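You operate a simulated robot arm through the tools that you are given. There is no shell and no other tool.

You run a simulated robot arm. Do the job below in one go: nothing can be reset, and whatever is moved stays where it is left.

Task
Measure the distance between the two holes of the block on the glass.
Fine: zero on the small hole, then read on the big one; leave the block on the glass; keep power, computer, light and zoom as set.

It is judged by the outcome, as a careful person would: the job done as asked, and still so three seconds after it is handed in. It fails if anything else is knocked over, pushed out of place, dropped, spilled or broken.

Robot
A 5-joint arm with a two-finger parallel gripper, fixed in place. Base frame: the origin is at the foot of the arm, x ahead of it, y to its left, z up. Units: m, rad, N and s.
It reaches about 1.134 m from its shoulder. Its first joint turns from -2.601 to 2.601 rad. Payload 1.57 kg.
Tool frame: the origin (TCP) lies between the finger pads and is the grasp point; the fingertips stand 0.03 m ahead of it; z points along the fingers, y is the line along which they close. Largest opening 0.11 m; finger width 0.024, thickness 0.012; the body of the gripper, 0.048 by 0.112 m, starts 0.078 m behind the TCP.
Orientation is told as [roll, pitch, yaw] about the base's x, y, z axes, in that order, counted from this pose: with the fingers straight down and closing along the base's y, the tool's x points along the base's -x, its y along +y and its z along -z.

Tools
- The arm moves only by the tool step_arm. Its argument "deltas" is a list of rows, each a list of 7 numbers: the shift along the base's x, y, z in cm, then the turn, a rotation vector about the base's x, y, z in rad, then the opening, from 0 (shut) to 1 (fully open). In form: [[x, y, z, rx, ry, rz, fingers], ...]. A call has 1 to 20 rows; each row shifts and turns the commanded pose from where the row before left it. Each row takes 0.2 s and may step no farther than 0.05 m and 0.15 rad from the row before; otherwise, or with a gripper value out of range, the whole call is refused. Where a pose cannot be reached the arm comes as near as it can. A force on the tool above 40 N (or 10 N above the force at the start of the call, whichever is more), or a blocked arm, ends the call early, and 0.2 s more pass. Each finger travels about 0.153 m/s and halts on what it meets, pressing with about 33 N; the grip force reading is that of the motor and also rises with nothing between the fingers. The clock runs only during rows and for 0.2 s after the last one: add rows that do not move to give the fingers time. It gives the time, the measured TCP pose, the force on the tool (base axes), the opening and the grip force at its end, in the units of the frame above (readings bear some noise), with the torque about the TCP (base axes, N m) and any sound that the robot's microphone picked up, and new pictures: "views" is both (left out), scene, wrist or none.
- Cameras (640 x 400 px; columns grow to the right, rows downward): "scene" is fixed at [0.2181, -0.6481, 1.7011]; the picture's right is [1.00, -0.07, 0.00], its down [-0.03, -0.45, -0.90] and it looks along [0.06, 0.89, -0.45] (base axes); focal length 343 px, centre (320, 200). "wrist" rides on the gripper at [0.07, 0.016, -0.141] in the tool frame; the picture's right is [-0.23, 0.97, 0.00], its down [-0.86, -0.20, -0.48] and it looks along [-0.47, -0.11, 0.88] (tool axes); focal length 222 px, centre (320, 200). There is no depth. A picture from a camera that has moved, and an enlarged one, comes with that camera's place and axes in the base frame and with its lens.
- move_column(by): slides the trunk up (or, below 0, down) by that many m; the arm rides with it, the base frame stays. It gives what a move gives, with no picture.
- enlarge(camera, box): a new picture of the part [left, top, right, bottom] of that camera's present view, enlarged. No time passes.
- hand_in(): hands the job in; it is judged then, once.

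Places have to be worked out from the pictures, the camera data and where the tool is seen. Open the gripper and draw the arm clear of the work before you hand the job in, unless the task says otherwise.

The tools are called as a command line: name --pt "numbers of a row" for each row, then --argument value for the rest, lists and objects as JSON in quotes. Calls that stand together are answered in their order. step_arm: Moves the arm, as the interface text tells. Its arguments: {"type":"object","properties":{"deltas":{"type":"array"},"views":{"type":"string","enum":["both","scene","wrist","none"]}},"required":["deltas"]} The other tools are called the same way: move_column (by) slides the trunk up or down; enlarge (camera, box) takes an enlarged picture of a part of a camera's view; hand_in () hands the job in.

At the start:

```text
t: 0.0
position: [0.3474, 0.4764, 1.2096]
tool_rot: [0.001, 0.002, 0.0]
force: [-0.5, -0.2, -0.2]
ft_torque: [0.03, 0.01, 0.01]
opening: 0.1097
grasp_force: 0.1
trunk travel left (down, up): [-0.943, 0.027]
```

scene: 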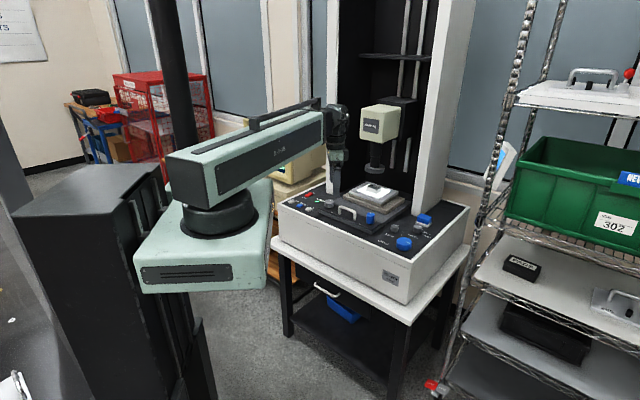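
wrist: 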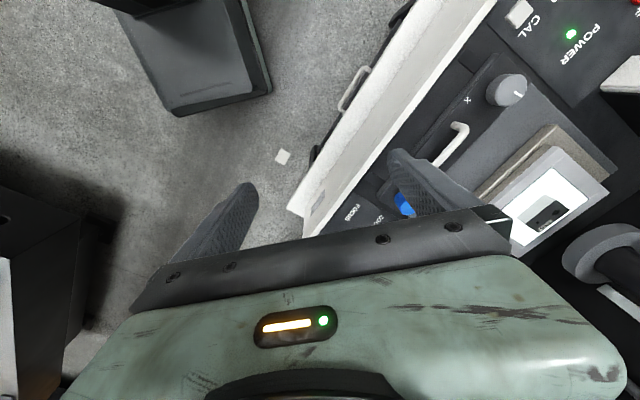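

I'll take a closer look at the measuring machine before moving anything. Both pictures show a measuring microscope with a stage, knobs, and switches.

enlarge --camera "scene" --box '[270, 160, 470, 285]'

enlarge --camera "scene" --box '[300, 0, 460, 100]'

enlarge --camera "wrist" --box '[320, 0, 640, 200]'

enlarge --camera "scene" --box '[280, 170, 360, 220]'

enlarge --camera "scene" --box '[340, 180, 440, 260]'

```text
3.20 times, centred on (370, 222) of scene
camera zoom: at [0.2181, -0.6481, 1.7011], right [1.0, -0.07, 0.0], down [-0.03, -0.45, -0.9], along [0.06, 0.89, -0.45], focal length 1099 px, centre (160, 128)
```

zoom: 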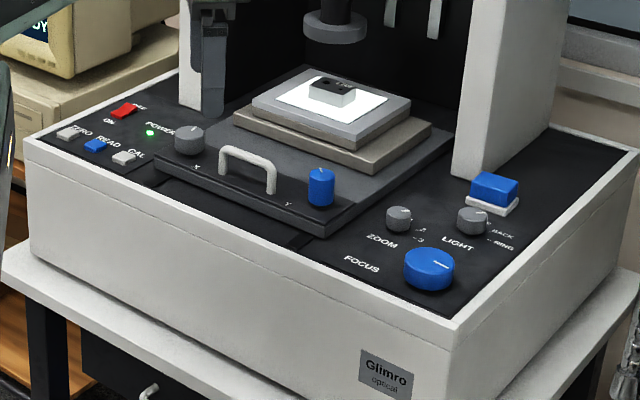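

```text
4.00 times, centred on (380, 50) of scene
camera zoom: at [0.2181, -0.6481, 1.7011], right [1.0, -0.07, 0.0], down [-0.03, -0.45, -0.9], along [0.06, 0.89, -0.45], focal length 1374 px, centre (80, 800)
```

zoom: 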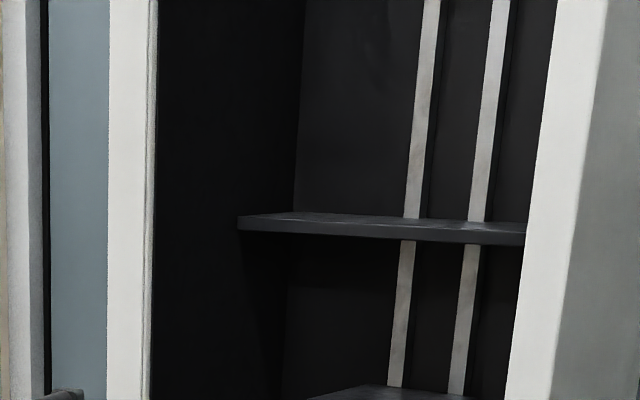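

```text
2.00 times, centred on (480, 100) of wrist
camera zoom: at [0.2787, 0.4935, 1.352], right [0.23, 0.97, 0.0], down [0.86, -0.2, 0.48], along [0.47, -0.11, -0.88], focal length 444 px, centre (0, 400)
```

zoom: 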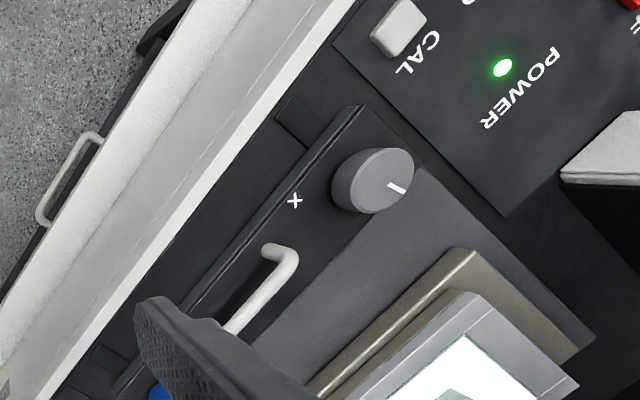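

```text
8.00 times, centred on (320, 195) of scene
camera zoom: at [0.2181, -0.6481, 1.7011], right [1.0, -0.07, 0.0], down [-0.03, -0.45, -0.9], along [0.06, 0.89, -0.45], focal length 2747 px, centre (320, 240)
```

zoom: 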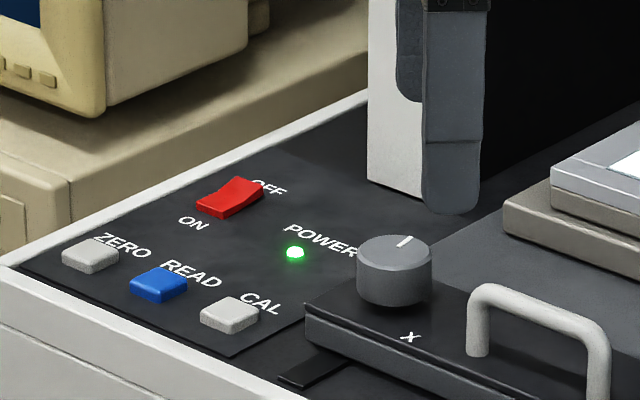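

```text
5.00 times, centred on (390, 220) of scene
camera zoom: at [0.2181, -0.6481, 1.7011], right [1.0, -0.07, 0.0], down [-0.03, -0.45, -0.9], along [0.06, 0.89, -0.45], focal length 1717 px, centre (-30, 100)
```

zoom: 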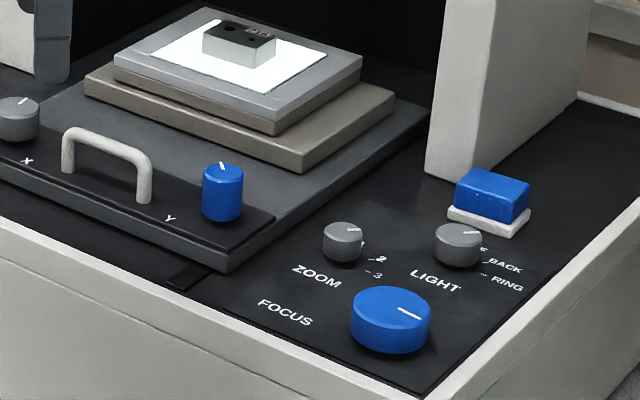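

The machine has ZERO, READ and CAL buttons, X and Y knobs, a stage handle, and a monitor on the left that the arm hides. I'll swing the arm toward -y, away from the machine, so the scene camera can see the monitor.

step_arm --pt "0.8 -4 0 0 0 0 1" --pt "0.8 -4 0 0 0 0 1" --pt "0.8 -4 0 0 0 0 1" --pt "0.8 -4 0 0 0 0 1" --pt "0.8 -4 0 0 0 0 1" --pt "0.8 -4 0 0 0 0 1" --pt "0.8 -4 0 0 0 0 1" --pt "0.8 -4 0 0 0 0 1" --pt "0.8 -4 0 0 0 0 1" --pt "0.8 -4 0 0 0 0 1" --pt "0.8 -4 0 0 0 0 1" --pt "0.8 -4 0 0 0 0 1" --views "both"

```text
t: 2.6
position: [0.5651, 0.0924, 1.21]
tool_rot: [0.002, 0.001, 0.0]
force: [0.6, -0.6, 0.0]
ft_torque: [0.01, 0.0, 0.02]
opening: 0.1101
grasp_force: 0.1
out of reach, approached as far as the arm can: row 2, 3, 4, 5, 6, 7, 8, 9, 10, 11
trunk travel left (down, up): [-0.943, 0.027]
camera wrist: at [0.4974, 0.1095, 1.3521], right [0.23, 0.97, 0.0], down [0.86, -0.2, 0.48], along [0.47, -0.11, -0.88], focal length 222 px, centre (320, 200)
```

scene: 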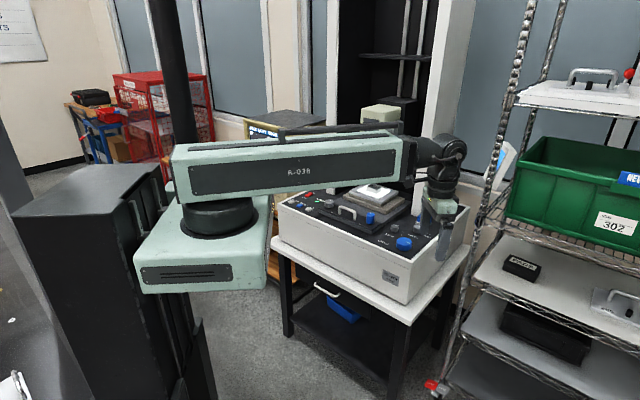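
wrist: 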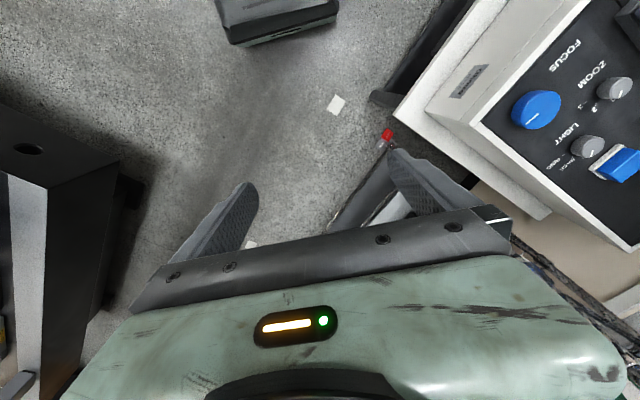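

The monitor is still hidden behind the arm. From triangulation the machine is turned 45°, with its front facing the robot. I'll keep swinging the arm toward -y on an arc of about 0.62 m.

step_arm --pt "2.5 -4 0 0 0 0 1" --pt "2.5 -4 0 0 0 0 1" --pt "0.5 -4.9 0 0 0 0 1" --pt "0.5 -4.9 0 0 0 0 1" --pt "0.5 -4.9 0 0 0 0 1" --pt "-1.5 -4.6 0 0 0 0 1" --pt "-1.5 -4.6 0 0 0 0 1" --pt "-1.5 -4.6 0 0 0 0 1" --pt "-3 -3.9 0 0 0 0 1" --pt "-3 -3.9 0 0 0 0 1" --pt "-3 -3.9 0 0 0 0 1" --pt "-3 -3.9 0 0 0 0 1" --views "scene"

```text
t: 5.2
position: [0.4649, -0.4252, 1.2107]
tool_rot: [-0.001, 0.001, 0.001]
force: [-0.7, 0.3, -0.3]
ft_torque: [0.03, 0.01, -0.03]
opening: 0.1098
grasp_force: 0.0
out of reach, approached as far as the arm can: row 2, 5
trunk travel left (down, up): [-0.943, 0.027]
```

scene: 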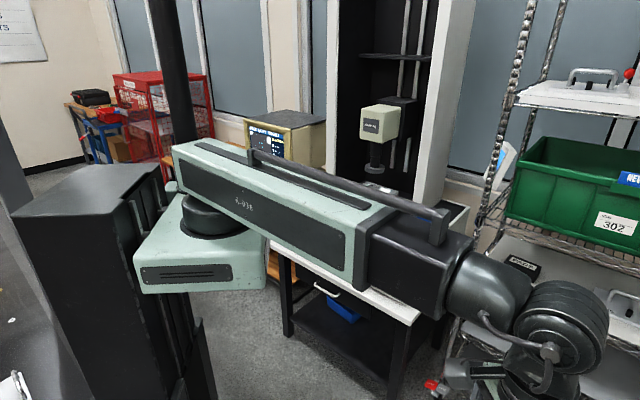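

The monitor is now partly visible, so I'll zoom in on it.

enlarge --camera "scene" --box '[236, 105, 332, 165]'

enlarge --camera "scene" --box '[340, 90, 420, 140]'

```text
6.67 times, centred on (284, 135) of scene
camera zoom: at [0.2181, -0.6481, 1.7011], right [1.0, -0.07, 0.0], down [-0.03, -0.45, -0.9], along [0.06, 0.89, -0.45], focal length 2289 px, centre (560, 633)
```

zoom: 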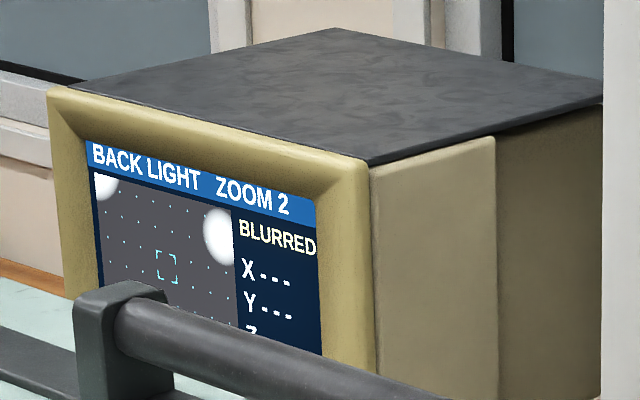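

```text
8.00 times, centred on (380, 115) of scene
camera zoom: at [0.2181, -0.6481, 1.7011], right [1.0, -0.07, 0.0], down [-0.03, -0.45, -0.9], along [0.06, 0.89, -0.45], focal length 2747 px, centre (-160, 880)
```

zoom: 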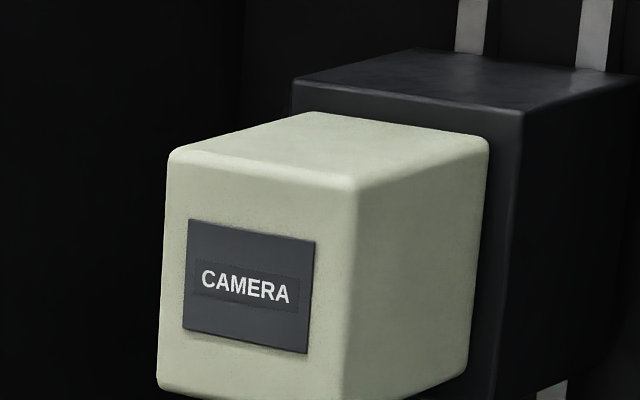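

The monitor reads "BACK LIGHT, ZOOM 2, BLURRED", with two bright holes and a centre bracket. I'll lower the column so the arm drops below the camera's line of sight to the screen and sits at working height.

move_column --by -0.15

```text
t: 7.0
position: [0.4644, -0.4267, 1.061]
tool_rot: [0.001, -0.001, 0.0]
force: [0.1, -0.1, -0.8]
ft_torque: [0.01, -0.02, -0.01]
opening: 0.1101
grasp_force: 0.0
trunk travel left (down, up): [-0.793, 0.177]
```

step_arm --pt "0 0 0 0 0 0 1" --views "both"

enlarge --camera "scene" --box '[236, 110, 332, 170]'

```text
t: 7.3
position: [0.4648, -0.4268, 1.0599]
tool_rot: [-0.001, -0.001, 0.0]
force: [0.1, 0.9, 0.6]
ft_torque: [-0.03, 0.02, 0.01]
opening: 0.1102
grasp_force: 0.2
trunk travel left (down, up): [-0.793, 0.177]
camera wrist: at [0.3965, -0.4093, 1.202], right [0.23, 0.97, 0.0], down [0.86, -0.2, 0.48], along [0.47, -0.11, -0.88], focal length 222 px, centre (320, 200)
```

scene: 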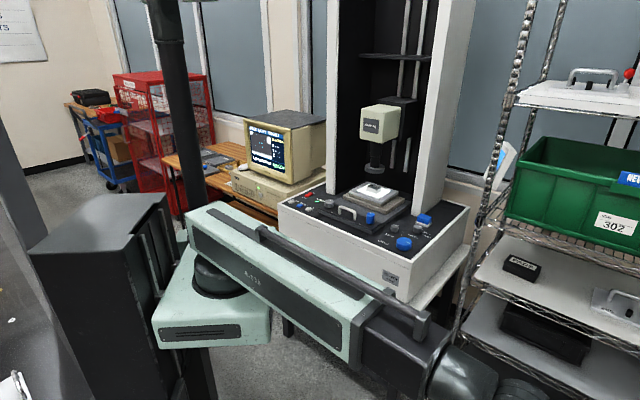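
wrist: 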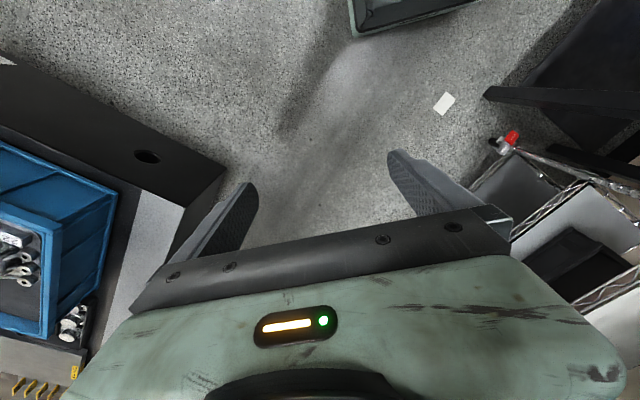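

```text
6.67 times, centred on (284, 140) of scene
camera zoom: at [0.2181, -0.6481, 1.7011], right [1.0, -0.07, 0.0], down [-0.03, -0.45, -0.9], along [0.06, 0.89, -0.45], focal length 2289 px, centre (560, 600)
```

zoom: 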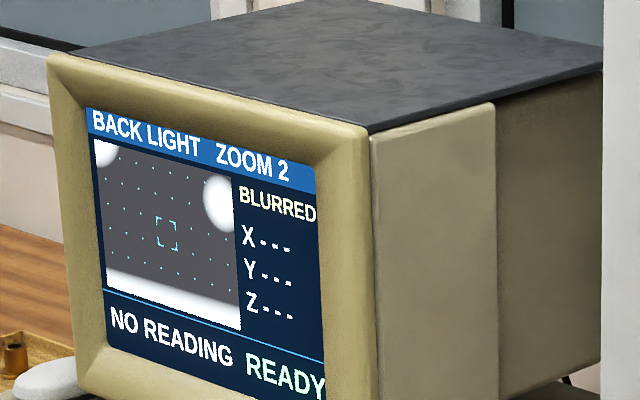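

enlarge --camera "scene" --box '[246, 122, 286, 172]'

enlarge --camera "scene" --box '[350, 175, 400, 206]'

enlarge --camera "scene" --box '[280, 180, 380, 242]'

enlarge --camera "scene" --box '[370, 200, 450, 250]'

```text
8.00 times, centred on (266, 147) of scene
camera zoom: at [0.2181, -0.6481, 1.7011], right [1.0, -0.07, 0.0], down [-0.03, -0.45, -0.9], along [0.06, 0.89, -0.45], focal length 2747 px, centre (752, 624)
```

zoom: 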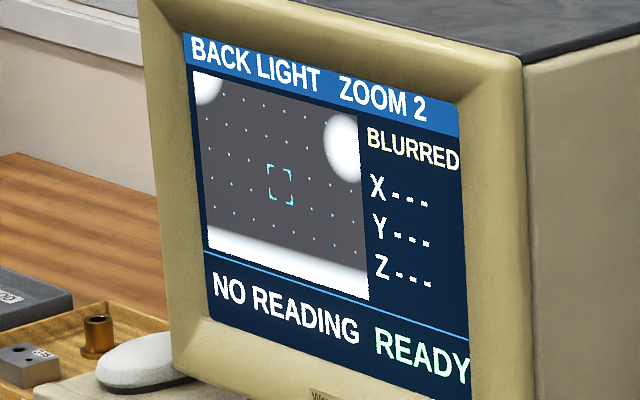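

```text
12.80 times, centred on (375, 190) of scene
camera zoom: at [0.2181, -0.6481, 1.7011], right [1.0, -0.07, 0.0], down [-0.03, -0.45, -0.9], along [0.06, 0.89, -0.45], focal length 4396 px, centre (-384, 322)
```

zoom: 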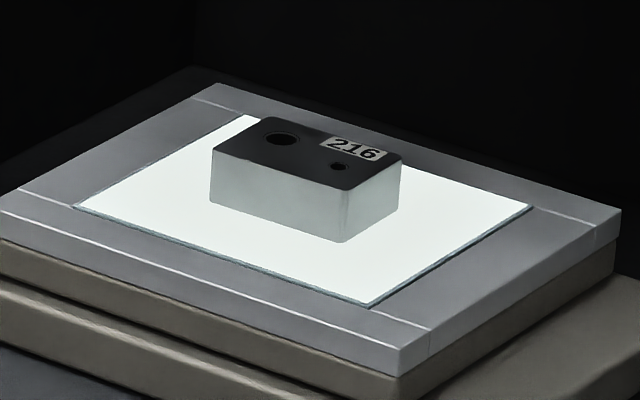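

```text
6.40 times, centred on (330, 211) of scene
camera zoom: at [0.2181, -0.6481, 1.7011], right [1.0, -0.07, 0.0], down [-0.03, -0.45, -0.9], along [0.06, 0.89, -0.45], focal length 2198 px, centre (256, 130)
```

zoom: 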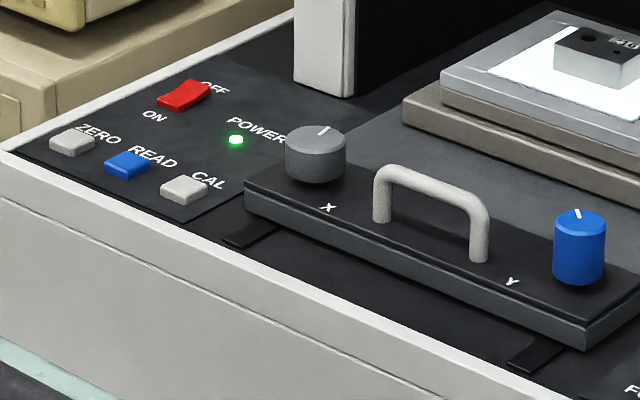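

```text
8.00 times, centred on (410, 225) of scene
camera zoom: at [0.2181, -0.6481, 1.7011], right [1.0, -0.07, 0.0], down [-0.03, -0.45, -0.9], along [0.06, 0.89, -0.45], focal length 2747 px, centre (-400, 0)
```

zoom: 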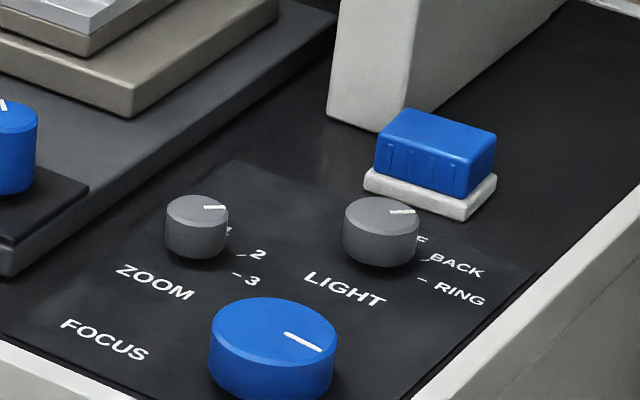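

The monitor is fully readable now: BLURRED, X/Y/Z ---, NO READING, READY. Focus has to come first. The FOCUS knob is near (0.63, 0.47, 0.94), so I'll bring the tool round at z≈1.06 to hover by it.

step_arm --pt "2.58 3.78 0 0 0 0 1" --pt "2.58 3.78 0 0 0 0 1" --pt "2.58 3.78 0 0 0 0 1" --pt "2.58 3.78 0 0 0 0 1" --pt "2.58 3.78 0 0 0 0 1" --pt "2.6 3.8 0 0 0 0 1" --pt "0.857 4.286 0 0 0 0 1" --pt "0.857 4.286 0 0 0 0 1" --pt "0.857 4.286 0 0 0 0 1" --pt "0.857 4.286 0 0 0 0 1" --pt "0.857 4.286 0 0 0 0 1" --pt "0.857 4.286 0 0 0 0 1" --pt "0.857 4.286 0 0 0 0 1" --pt "-0.714 4.857 0 0 0 0 1" --pt "-0.714 4.857 0 0 0 0 1" --pt "-0.714 4.857 0 0 0 0 1" --pt "-0.714 4.857 0 0 0 0 1" --pt "-0.714 4.857 0 0 0 0 1" --pt "-0.714 4.857 0 0 0 0 1" --views "both"

```text
t: 11.3
position: [0.6387, 0.3947, 1.06]
tool_rot: [0.0, -0.001, 0.0]
force: [0.9, -0.1, -0.4]
ft_torque: [0.01, 0.0, 0.03]
opening: 0.11
grasp_force: 0.0
trunk travel left (down, up): [-0.793, 0.177]
camera wrist: at [0.5706, 0.4112, 1.2019], right [0.23, 0.97, 0.0], down [0.85, -0.2, 0.48], along [0.47, -0.11, -0.88], focal length 222 px, centre (320, 200)
```

scene: 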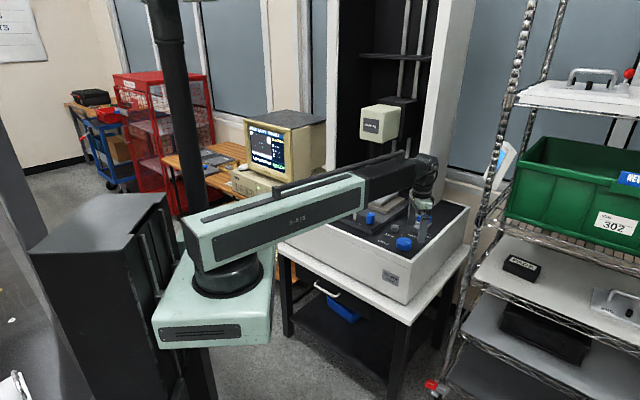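
wrist: 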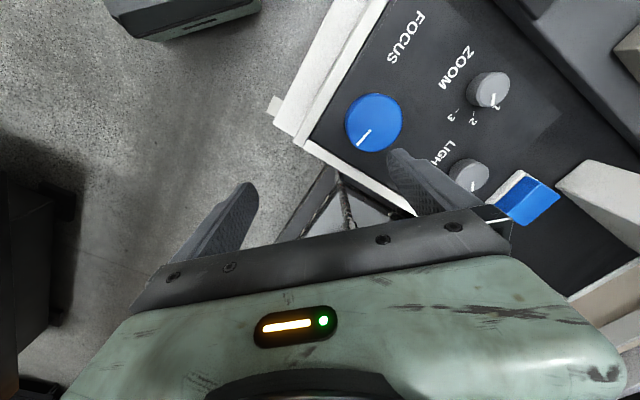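

Two wrist views put the FOCUS knob's top at about (0.623, 0.457, 0.956), with a diameter of about 6 cm. I'll centre the tool above it at hover height and check the alignment.

step_arm --pt "-0.5 2.06 0 0 0 0 1" --pt "-0.5 2.06 0 0 0 0 0.95" --pt "-0.57 2.06 0 0 0 0 0.9" --pt "0 0 0 0 0 0 0.9" --views "wrist"

```text
t: 12.3
position: [0.6223, 0.4544, 1.0599]
tool_rot: [0.001, 0.0, -0.001]
force: [-0.9, 0.9, -0.3]
ft_torque: [0.01, -0.01, -0.03]
opening: 0.0991
grasp_force: 0.0
trunk travel left (down, up): [-0.793, 0.177]
camera wrist: at [0.5543, 0.4718, 1.2019], right [0.23, 0.97, 0.0], down [0.86, -0.2, 0.48], along [0.47, -0.11, -0.88], focal length 222 px, centre (320, 200)
```

wrist: 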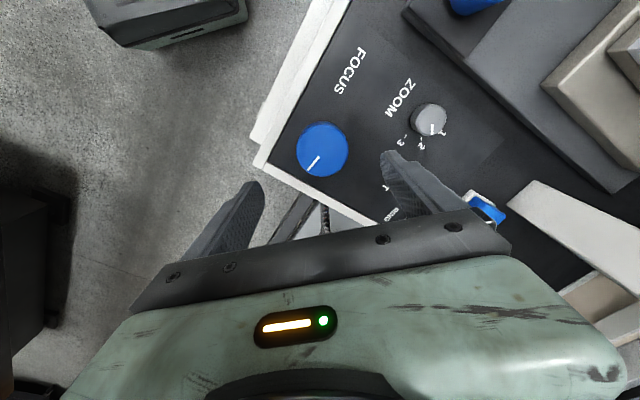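

The knob appears at (322,150), against (321,152) predicted for an aligned tool, so I'm centred. I'll descend to TCP z≈0.970 and close on the knob.

step_arm --pt "0.05 0.1 -3 0 0 0 0.9" --pt "0 0 -3 0 0 0 0.9" --pt "0 0 -2 0 0 0 0.9" --pt "0 0 -1 0 0 0 0.9" --pt "0 0 0 0 0 0 0.7" --pt "0 0 0 0 0 0 0.6" --pt "0 0 0 0 0 0 0.5" --pt "0 0 0 0 0 0 0.5" --views "both"

enlarge --camera "scene" --box '[246, 122, 286, 172]'

```text
t: 14.2
position: [0.6234, 0.4553, 1.0612]
tool_rot: [-0.001, -0.002, 0.0]
force: [-0.2, -0.3, 1.1]
ft_torque: [0.0, 0.02, 0.02]
opening: 0.0553
grasp_force: 0.0
out of reach, approached as far as the arm can: row 1, 2, 3, 4
trunk travel left (down, up): [-0.793, 0.177]
camera wrist: at [0.5545, 0.4714, 1.202], right [0.23, 0.97, 0.0], down [0.86, -0.2, 0.48], along [0.47, -0.11, -0.88], focal length 222 px, centre (320, 200)
```

scene: 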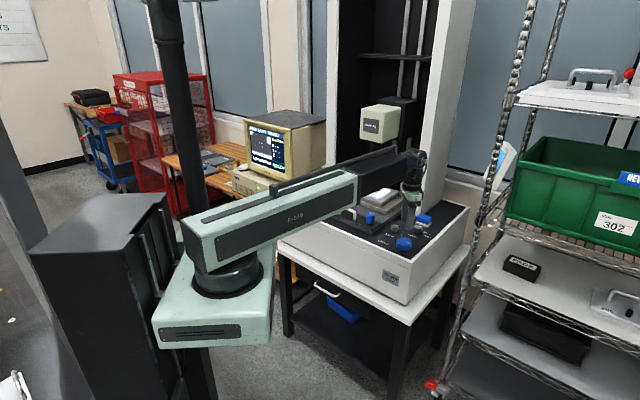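
wrist: 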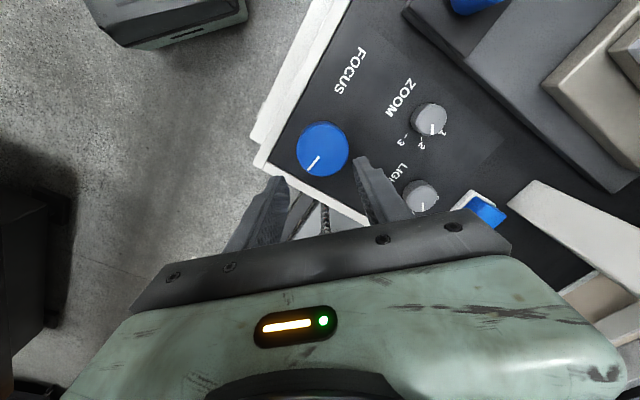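

```text
8.00 times, centred on (266, 147) of scene
camera zoom: at [0.2181, -0.6481, 1.7011], right [1.0, -0.07, 0.0], down [-0.03, -0.45, -0.9], along [0.06, 0.89, -0.45], focal length 2747 px, centre (752, 624)
```

zoom: 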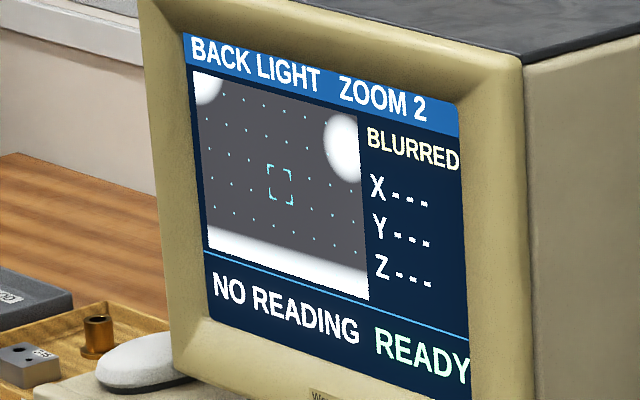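

The arm didn't descend: rows 1–4 were reported out of reach and z is still 1.06. I'll test small vertical moves by the arm to learn what height range it has at this column height.

step_arm --pt "0 0 1 0 0 0 0.9" --pt "0 0 0 0 0 0 0.9" --views "none"

step_arm --pt "0 0 -1 0 0 0 0.9" --pt "0 0 0 0 0 0 0.9" --views "none"

```text
t: 14.8
position: [0.622, 0.4557, 1.0597]
tool_rot: [-0.001, 0.002, 0.0]
force: [-0.6, -0.3, -0.6]
ft_torque: [-0.02, 0.01, -0.03]
opening: 0.0987
grasp_force: 0.0
out of reach, approached as far as the arm can: row 1
trunk travel left (down, up): [-0.793, 0.177]
```

```text
t: 15.3
position: [0.6225, 0.4552, 1.0594]
tool_rot: [-0.001, 0.0, 0.001]
force: [0.2, 0.0, 0.1]
ft_torque: [-0.01, 0.01, 0.0]
opening: 0.0991
grasp_force: 0.1
out of reach, approached as far as the arm can: row 1
trunk travel left (down, up): [-0.793, 0.177]
```

The arm has no vertical travel of its own, so height comes from the column. With the fingers open around the knob's axis, I'll lower the column by 0.09 m.

move_column --by -0.06

move_column --by -0.029

step_arm --pt "0 0 0 0 0 0 0.8" --pt "0 0 0 0 0 0 0.7" --pt "0 0 0 0 0 0 0.6" --pt "0 0 0 0 0 0 0.5" --pt "0 0 0 0 0 0 0.5" --views "both"

```text
t: 16.4
position: [0.6226, 0.4542, 1.0006]
tool_rot: [0.0, 0.0, 0.0]
force: [0.3, -0.1, -0.4]
ft_torque: [0.02, 0.0, 0.02]
opening: 0.099
grasp_force: 0.1
trunk travel left (down, up): [-0.733, 0.237]
```

```text
t: 17.1
position: [0.6226, 0.455, 0.9712]
tool_rot: [-0.001, -0.001, 0.001]
force: [0.2, 0.8, -0.9]
ft_torque: [-0.02, 0.03, -0.02]
opening: 0.0992
grasp_force: 0.0
trunk travel left (down, up): [-0.704, 0.266]
```

```text
t: 18.3
position: [0.6227, 0.4549, 0.9708]
tool_rot: [0.001, 0.0, -0.001]
force: [0.7, 9.6, 1.6]
ft_torque: [0.25, -0.07, 0.05]
opening: 0.0629
grasp_force: 4.7
trunk travel left (down, up): [-0.704, 0.266]
camera wrist: at [0.5544, 0.4723, 1.1127], right [0.23, 0.97, 0.0], down [0.86, -0.2, 0.48], along [0.47, -0.11, -0.88], focal length 222 px, centre (320, 200)
```

scene: 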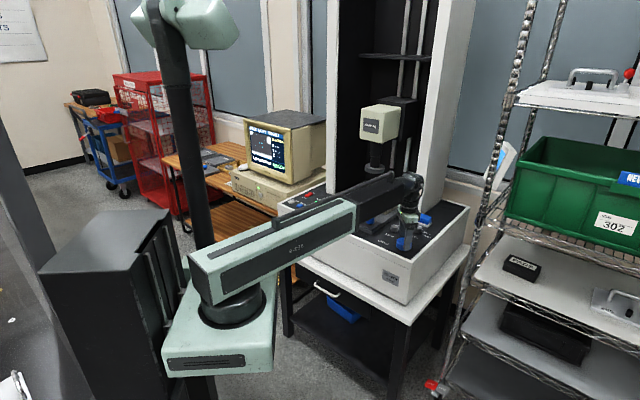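
wrist: 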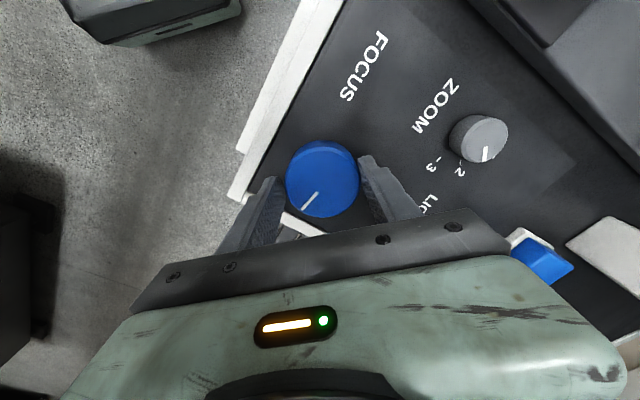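

The fingers hold the knob at 63 mm, with a 9.6 N side force that means the knob's centre is slightly toward +y. I'll shift about 1.5 mm in +y and close a bit more.

step_arm --pt "0 0.15 0 0 0 0 0.5" --pt "0 0 0 0 0 0 0.45" --pt "0 0 0 0 0 0 0.45" --views "none"

```text
t: 19.1
position: [0.6215, 0.4572, 0.9708]
tool_rot: [-0.001, 0.0, -0.001]
force: [-0.8, 9.1, 0.1]
ft_torque: [0.29, 0.14, 0.02]
opening: 0.0592
grasp_force: 44.9
trunk travel left (down, up): [-0.704, 0.266]
```

The knob is firmly gripped at 59 mm. I'll turn it slightly (+0.3 rad about z) and watch the monitor for a change in sharpness.

step_arm --pt "0 0 0 0 0 0.1 0.45" --pt "0 0 0 0 0 0.1 0.45" --pt "0 0 0 0 0 0.1 0.45" --pt "0 0 0 0 0 0 0.45" --views "wrist"

enlarge --camera "scene" --box '[246, 122, 286, 172]'

```text
t: 20.1
position: [0.6236, 0.4575, 0.9702]
tool_rot: [-0.001, 0.0, 0.302]
force: [4.3, 9.6, 5.5]
ft_torque: [0.2, 0.3, 0.02]
opening: 0.0591
grasp_force: 44.8
trunk travel left (down, up): [-0.704, 0.266]
camera wrist: at [0.5528, 0.4522, 1.1127], right [-0.07, 1.0, 0.0], down [0.88, 0.06, 0.48], along [0.48, 0.03, -0.88], focal length 222 px, centre (320, 200)
```

wrist: 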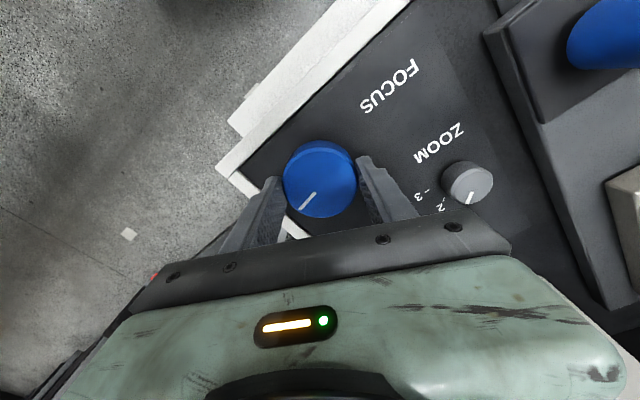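

```text
8.00 times, centred on (266, 147) of scene
camera zoom: at [0.2181, -0.6481, 1.7011], right [1.0, -0.07, 0.0], down [-0.03, -0.45, -0.9], along [0.06, 0.89, -0.45], focal length 2747 px, centre (752, 624)
```

zoom: 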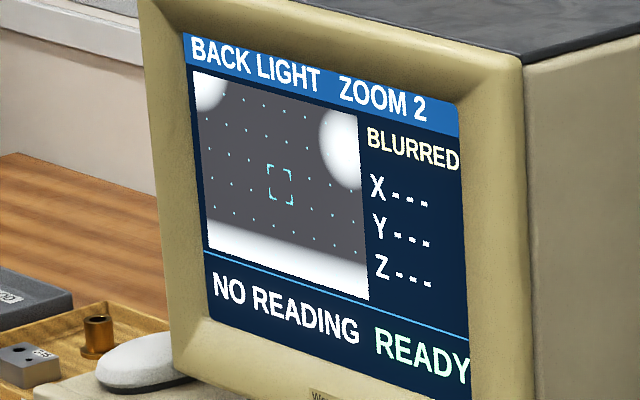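

The knob turned with the gripper and the image got blurrier (the hole edges are softer), so focus lies the other way. I'll turn it -0.75 rad.

step_arm --pt "0 0 0 0 0 -0.15 0.45" --pt "0 0 0 0 0 -0.15 0.45" --pt "0 0 0 0 0 -0.15 0.45" --pt "0 0 0 0 0 -0.15 0.45" --pt "0 0 0 0 0 -0.15 0.45" --pt "0 0 0 0 0 0 0.45" --views "wrist"

enlarge --camera "scene" --box '[246, 122, 286, 172]'

```text
t: 21.5
position: [0.6218, 0.4582, 0.9701]
tool_rot: [0.003, 0.0, -0.45]
force: [12.5, 24.9, 17.6]
ft_torque: [0.79, 0.35, 0.05]
opening: 0.0591
grasp_force: 44.8
trunk travel left (down, up): [-0.704, 0.266]
camera wrist: at [0.5684, 0.5032, 1.1126], right [0.63, 0.78, 0.0], down [0.68, -0.55, 0.48], along [0.37, -0.3, -0.88], focal length 222 px, centre (320, 200)
```

wrist: 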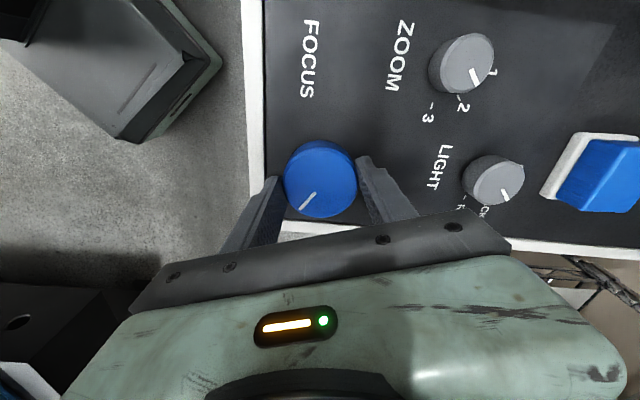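

```text
8.00 times, centred on (266, 147) of scene
camera zoom: at [0.2181, -0.6481, 1.7011], right [1.0, -0.07, 0.0], down [-0.03, -0.45, -0.9], along [0.06, 0.89, -0.45], focal length 2747 px, centre (752, 624)
```

zoom: 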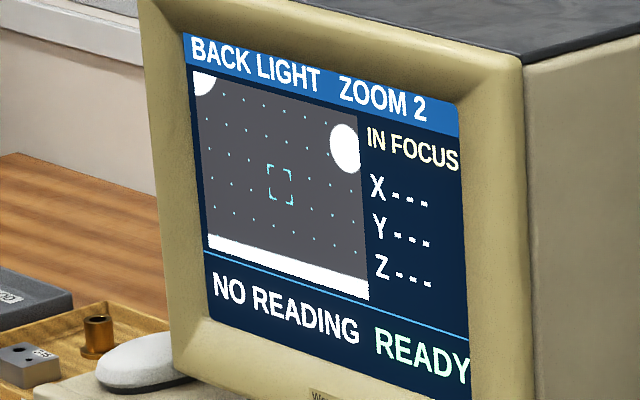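

The monitor now says IN FOCUS with crisp edges. I'll release the knob gently and raise the column clear.

step_arm --pt "0 0 0 0 0 0 0.55" --pt "0 0 0 0 0 0 0.7" --pt "0 0 0 0 0 0 0.85" --pt "0 0 0 0 0 0 0.85" --views "none"

move_column --by 0.09

step_arm --pt "0 0 0 0 0 0 0.85" --views "both"

enlarge --camera "scene" --box '[246, 122, 286, 172]'

```text
t: 22.5
position: [0.6225, 0.4561, 0.9707]
tool_rot: [0.0, 0.0, -0.453]
force: [1.2, -0.2, 0.4]
ft_torque: [-0.03, -0.02, 0.0]
opening: 0.0935
grasp_force: 0.1
trunk travel left (down, up): [-0.704, 0.266]
```

```text
t: 23.7
position: [0.623, 0.4559, 1.0612]
tool_rot: [0.001, -0.001, -0.45]
force: [0.2, 0.0, 1.1]
ft_torque: [-0.02, 0.0, 0.0]
opening: 0.0934
grasp_force: 0.1
trunk travel left (down, up): [-0.794, 0.176]
```

```text
t: 24.1
position: [0.6222, 0.4551, 1.0603]
tool_rot: [-0.001, 0.0, -0.449]
force: [0.1, -0.5, 0.4]
ft_torque: [0.02, 0.0, -0.02]
opening: 0.0935
grasp_force: 0.2
trunk travel left (down, up): [-0.794, 0.176]
camera wrist: at [0.5683, 0.5013, 1.2029], right [0.63, 0.78, 0.0], down [0.68, -0.55, 0.48], along [0.37, -0.3, -0.88], focal length 222 px, centre (320, 200)
```

scene: 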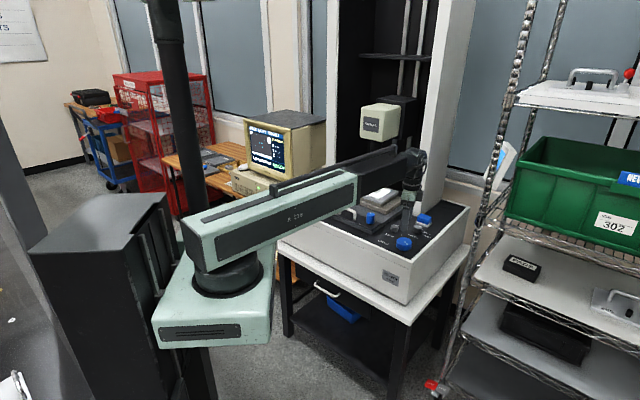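
wrist: 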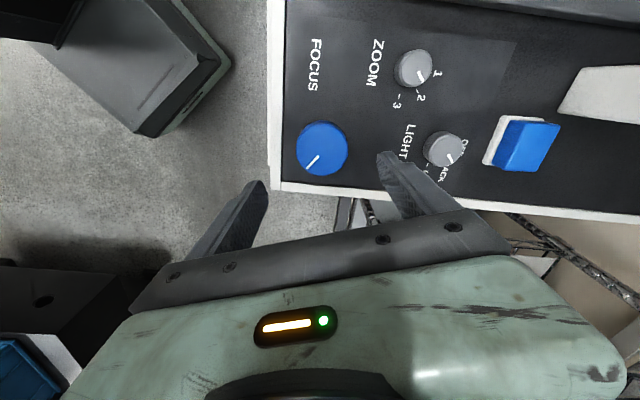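

```text
8.00 times, centred on (266, 147) of scene
camera zoom: at [0.2181, -0.6481, 1.7011], right [1.0, -0.07, 0.0], down [-0.03, -0.45, -0.9], along [0.06, 0.89, -0.45], focal length 2747 px, centre (752, 624)
```

zoom: 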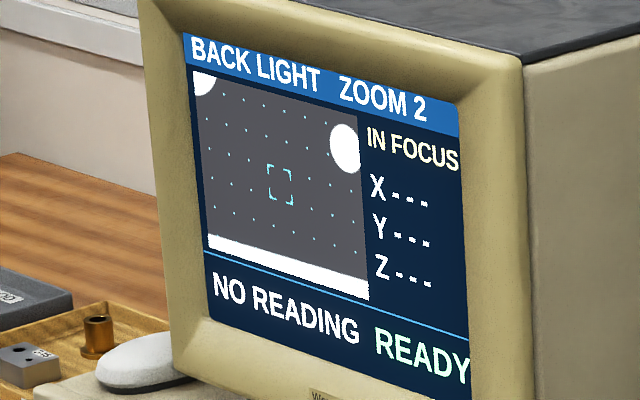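

Still IN FOCUS after release. Next are the X and Y knobs, so I'll zoom in on the tool, the microscope head and the knobs to judge clearances.

enlarge --camera "scene" --box '[340, 95, 470, 260]'

enlarge --camera "scene" --box '[276, 180, 376, 242]'

```text
2.42 times, centred on (405, 178) of scene
camera zoom: at [0.2181, -0.6481, 1.7011], right [1.0, -0.07, 0.0], down [-0.03, -0.45, -0.9], along [0.06, 0.89, -0.45], focal length 832 px, centre (114, 254)
```

zoom: 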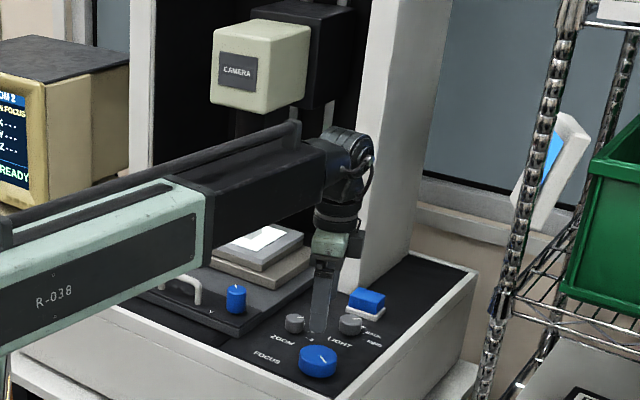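

```text
6.40 times, centred on (326, 211) of scene
camera zoom: at [0.2181, -0.6481, 1.7011], right [1.0, -0.07, 0.0], down [-0.03, -0.45, -0.9], along [0.06, 0.89, -0.45], focal length 2198 px, centre (282, 130)
```

zoom: 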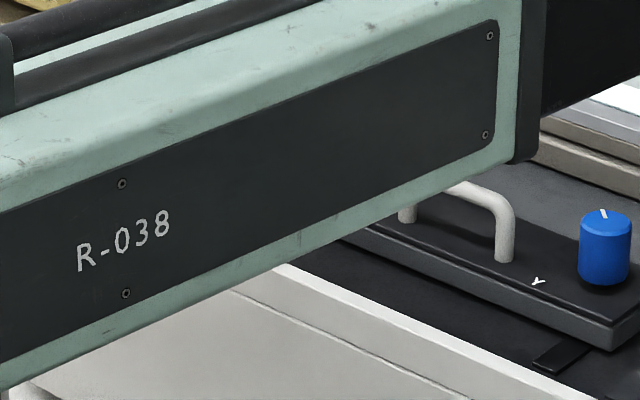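

The Y knob should be near (0.52, 0.62, 0.995). I'll move the tool there at z≈1.06, partly closing the fingers on the way, and check alignment with the wrist camera.

step_arm --pt "-2.5 4.1 0 0 0 0 0.75" --pt "-2.5 4.1 0 0 0 0 0.65" --pt "-2.5 4.0 0 0 0 0 0.65" --pt "-2.5 3.9 0 0 0 0 0.65" --pt "0 0 0 0 0 0 0.65" --views "both"

```text
t: 25.3
position: [0.5236, 0.6191, 1.0615]
tool_rot: [-0.001, -0.002, -0.45]
force: [-0.1, 0.2, 0.0]
ft_torque: [0.0, -0.02, 0.02]
opening: 0.0717
grasp_force: 0.0
trunk travel left (down, up): [-0.794, 0.176]
camera wrist: at [0.4691, 0.6638, 1.2029], right [0.63, 0.78, 0.0], down [0.68, -0.55, 0.48], along [0.37, -0.3, -0.88], focal length 222 px, centre (320, 200)
```

scene: 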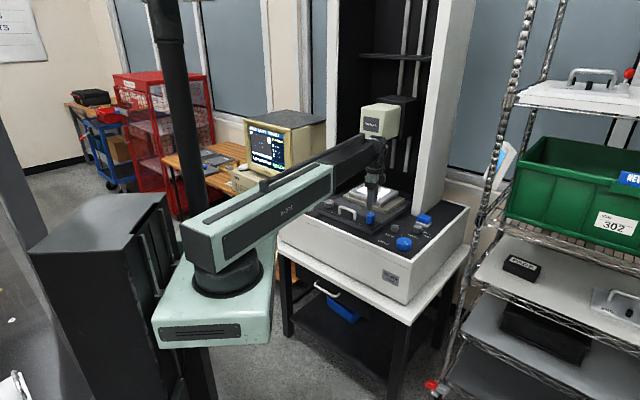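
wrist: 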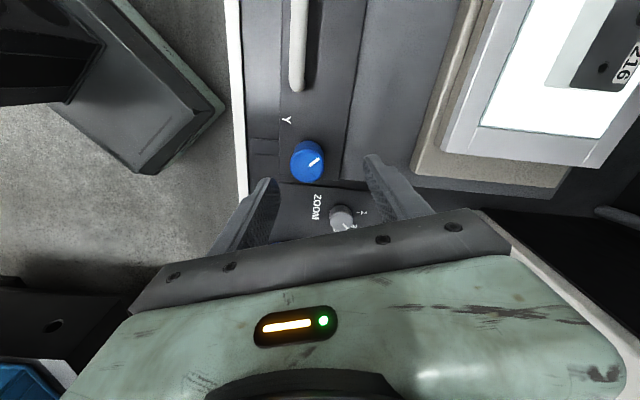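

The Y knob is close to the tool axis. I'll zoom the wrist view for a precise centre and check the monitor.

enlarge --camera "wrist" --box '[240, 100, 400, 200]'

enlarge --camera "scene" --box '[340, 160, 420, 230]'

```text
4.00 times, centred on (320, 150) of wrist
camera zoom: at [0.4691, 0.6638, 1.2029], right [0.63, 0.78, 0.0], down [0.68, -0.55, 0.48], along [0.37, -0.3, -0.88], focal length 888 px, centre (320, 400)
```

zoom: 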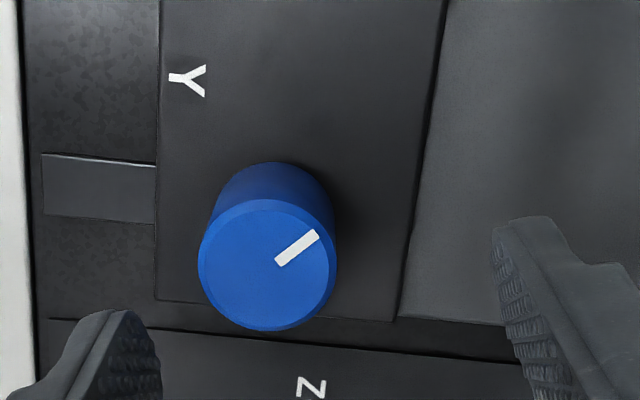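

```text
5.71 times, centred on (380, 195) of scene
camera zoom: at [0.2181, -0.6481, 1.7011], right [1.0, -0.07, 0.0], down [-0.03, -0.45, -0.9], along [0.06, 0.89, -0.45], focal length 1962 px, centre (-23, 229)
```

zoom: 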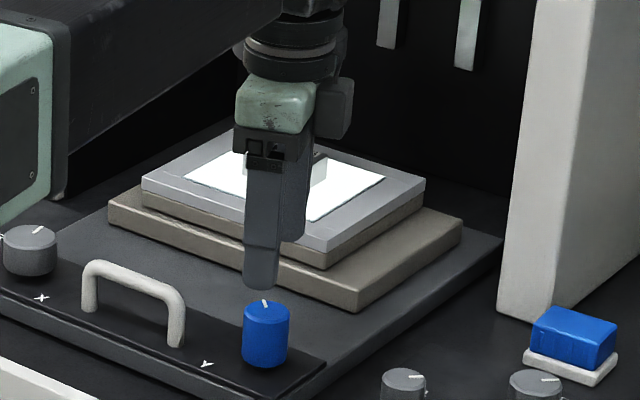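

The Y knob's top is at about (0.517, 0.6075, 0.999), radius 16 mm, and the two views agree. I'll centre over it, lower so the fingertips reach z≈0.97, and close on it.

step_arm --pt "-0.6 -1.15 0 0 0 0 0.65" --pt "0 0 0 0 0 0 0.65" --views "wrist"

enlarge --camera "wrist" --box '[240, 100, 400, 200]'

```text
t: 25.9
position: [0.5168, 0.606, 1.0618]
tool_rot: [0.0, 0.001, -0.451]
force: [-0.7, 0.2, -0.8]
ft_torque: [-0.01, 0.0, -0.02]
opening: 0.0712
grasp_force: 0.1
trunk travel left (down, up): [-0.794, 0.176]
camera wrist: at [0.463, 0.6516, 1.203], right [0.63, 0.78, 0.0], down [0.68, -0.55, 0.48], along [0.37, -0.3, -0.88], focal length 222 px, centre (320, 200)
```

wrist: 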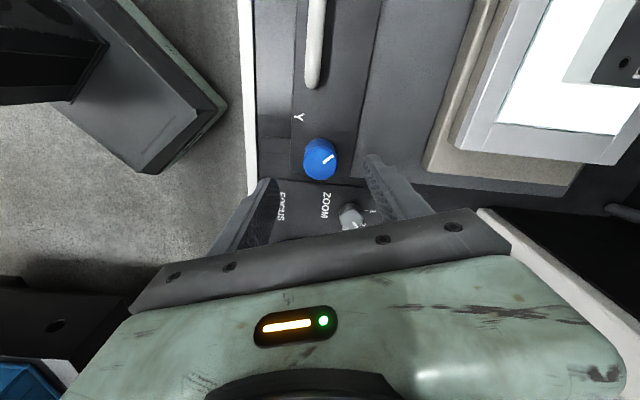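

```text
4.00 times, centred on (320, 150) of wrist
camera zoom: at [0.463, 0.6516, 1.203], right [0.63, 0.78, 0.0], down [0.68, -0.55, 0.48], along [0.37, -0.3, -0.88], focal length 888 px, centre (320, 400)
```

zoom: 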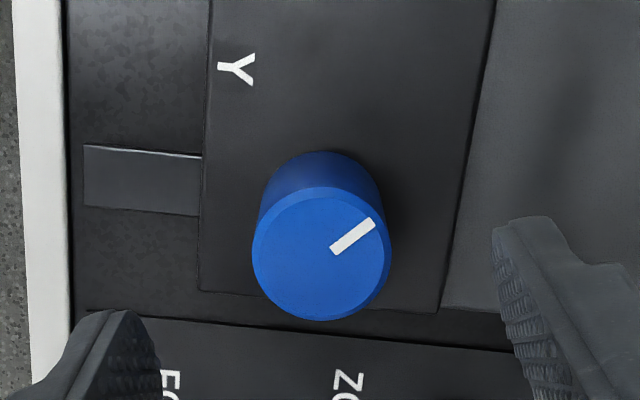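

Aligned: the knob is at (320,163), against (320,164) predicted. I'll lower the column and close the fingers on the Y knob.

move_column --by -0.061

step_arm --pt "0 0 0 0 0 0 0.5" --pt "0 0 0 0 0 0 0.4" --pt "0 0 0 0 0 0 0.32" --pt "0 0 0 0 0 0 0.25" --pt "0 0 0 0 0 0 0.25" --views "wrist"

enlarge --camera "scene" --box '[246, 122, 286, 172]'

```text
t: 26.9
position: [0.5178, 0.6071, 1.0004]
tool_rot: [-0.001, 0.0, -0.45]
force: [-0.5, 0.4, -0.8]
ft_torque: [-0.01, 0.0, -0.01]
opening: 0.0717
grasp_force: 0.1
trunk travel left (down, up): [-0.733, 0.237]
```

```text
t: 28.1
position: [0.5171, 0.6066, 0.9998]
tool_rot: [0.0, 0.0, -0.451]
force: [0.7, 1.0, 1.3]
ft_torque: [-0.25, 0.14, 0.0]
opening: 0.0333
grasp_force: 41.9
trunk travel left (down, up): [-0.733, 0.237]
camera wrist: at [0.4629, 0.6518, 1.142], right [0.63, 0.78, 0.0], down [0.68, -0.55, 0.48], along [0.37, -0.3, -0.88], focal length 222 px, centre (320, 200)
```

wrist: 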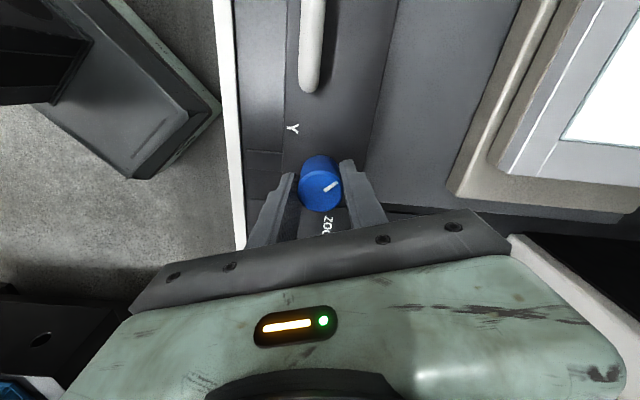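

```text
8.00 times, centred on (266, 147) of scene
camera zoom: at [0.2181, -0.6481, 1.7011], right [1.0, -0.07, 0.0], down [-0.03, -0.45, -0.9], along [0.06, 0.89, -0.45], focal length 2747 px, centre (752, 624)
```

zoom: 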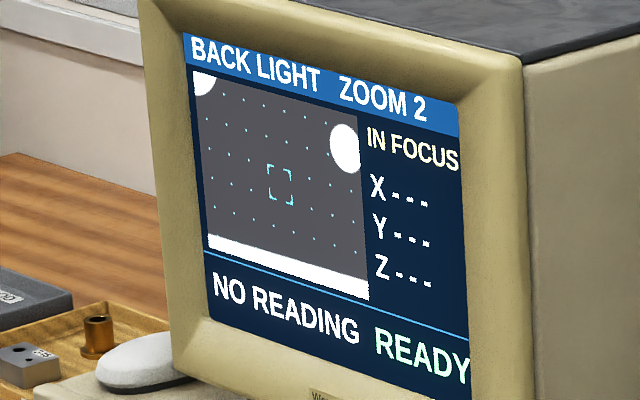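

The Y knob is held well at 33 mm, with balanced force. I'll turn it +0.45 rad and see how the image moves.

step_arm --pt "0 0 0 0 0 0.15 0.25" --pt "0 0 0 0 0 0.15 0.25" --pt "0 0 0 0 0 0.15 0.25" --pt "0 0 0 0 0 0 0.25" --views "wrist"

enlarge --camera "scene" --box '[246, 122, 286, 172]'

```text
t: 29.1
position: [0.5168, 0.6062, 0.9992]
tool_rot: [0.0, 0.0, 0.001]
force: [-0.3, -0.7, -0.7]
ft_torque: [0.46, 0.04, 0.02]
opening: 0.0334
grasp_force: 41.2
trunk travel left (down, up): [-0.733, 0.237]
camera wrist: at [0.4488, 0.6224, 1.142], right [0.23, 0.97, 0.0], down [0.86, -0.2, 0.48], along [0.47, -0.11, -0.88], focal length 222 px, centre (320, 200)
```

wrist: 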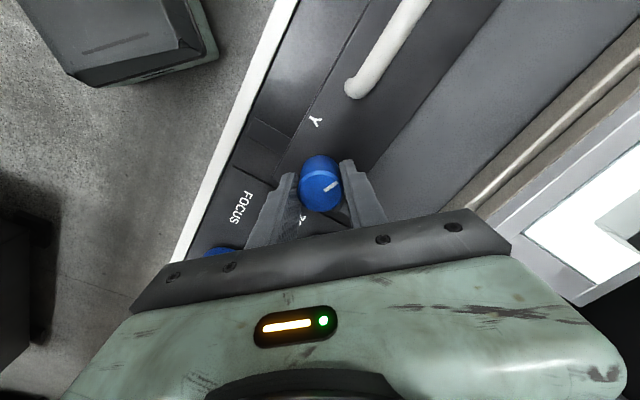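

```text
8.00 times, centred on (266, 147) of scene
camera zoom: at [0.2181, -0.6481, 1.7011], right [1.0, -0.07, 0.0], down [-0.03, -0.45, -0.9], along [0.06, 0.89, -0.45], focal length 2747 px, centre (752, 624)
```

zoom: 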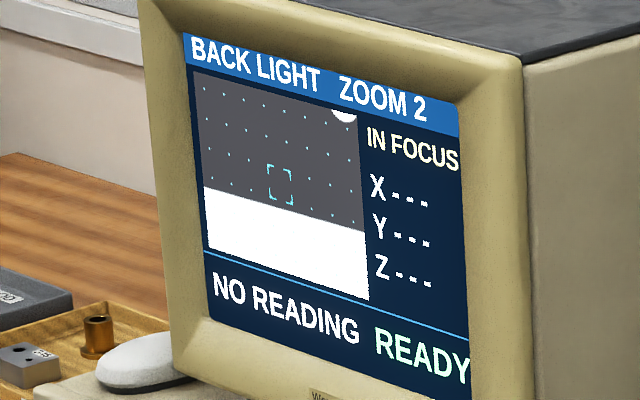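

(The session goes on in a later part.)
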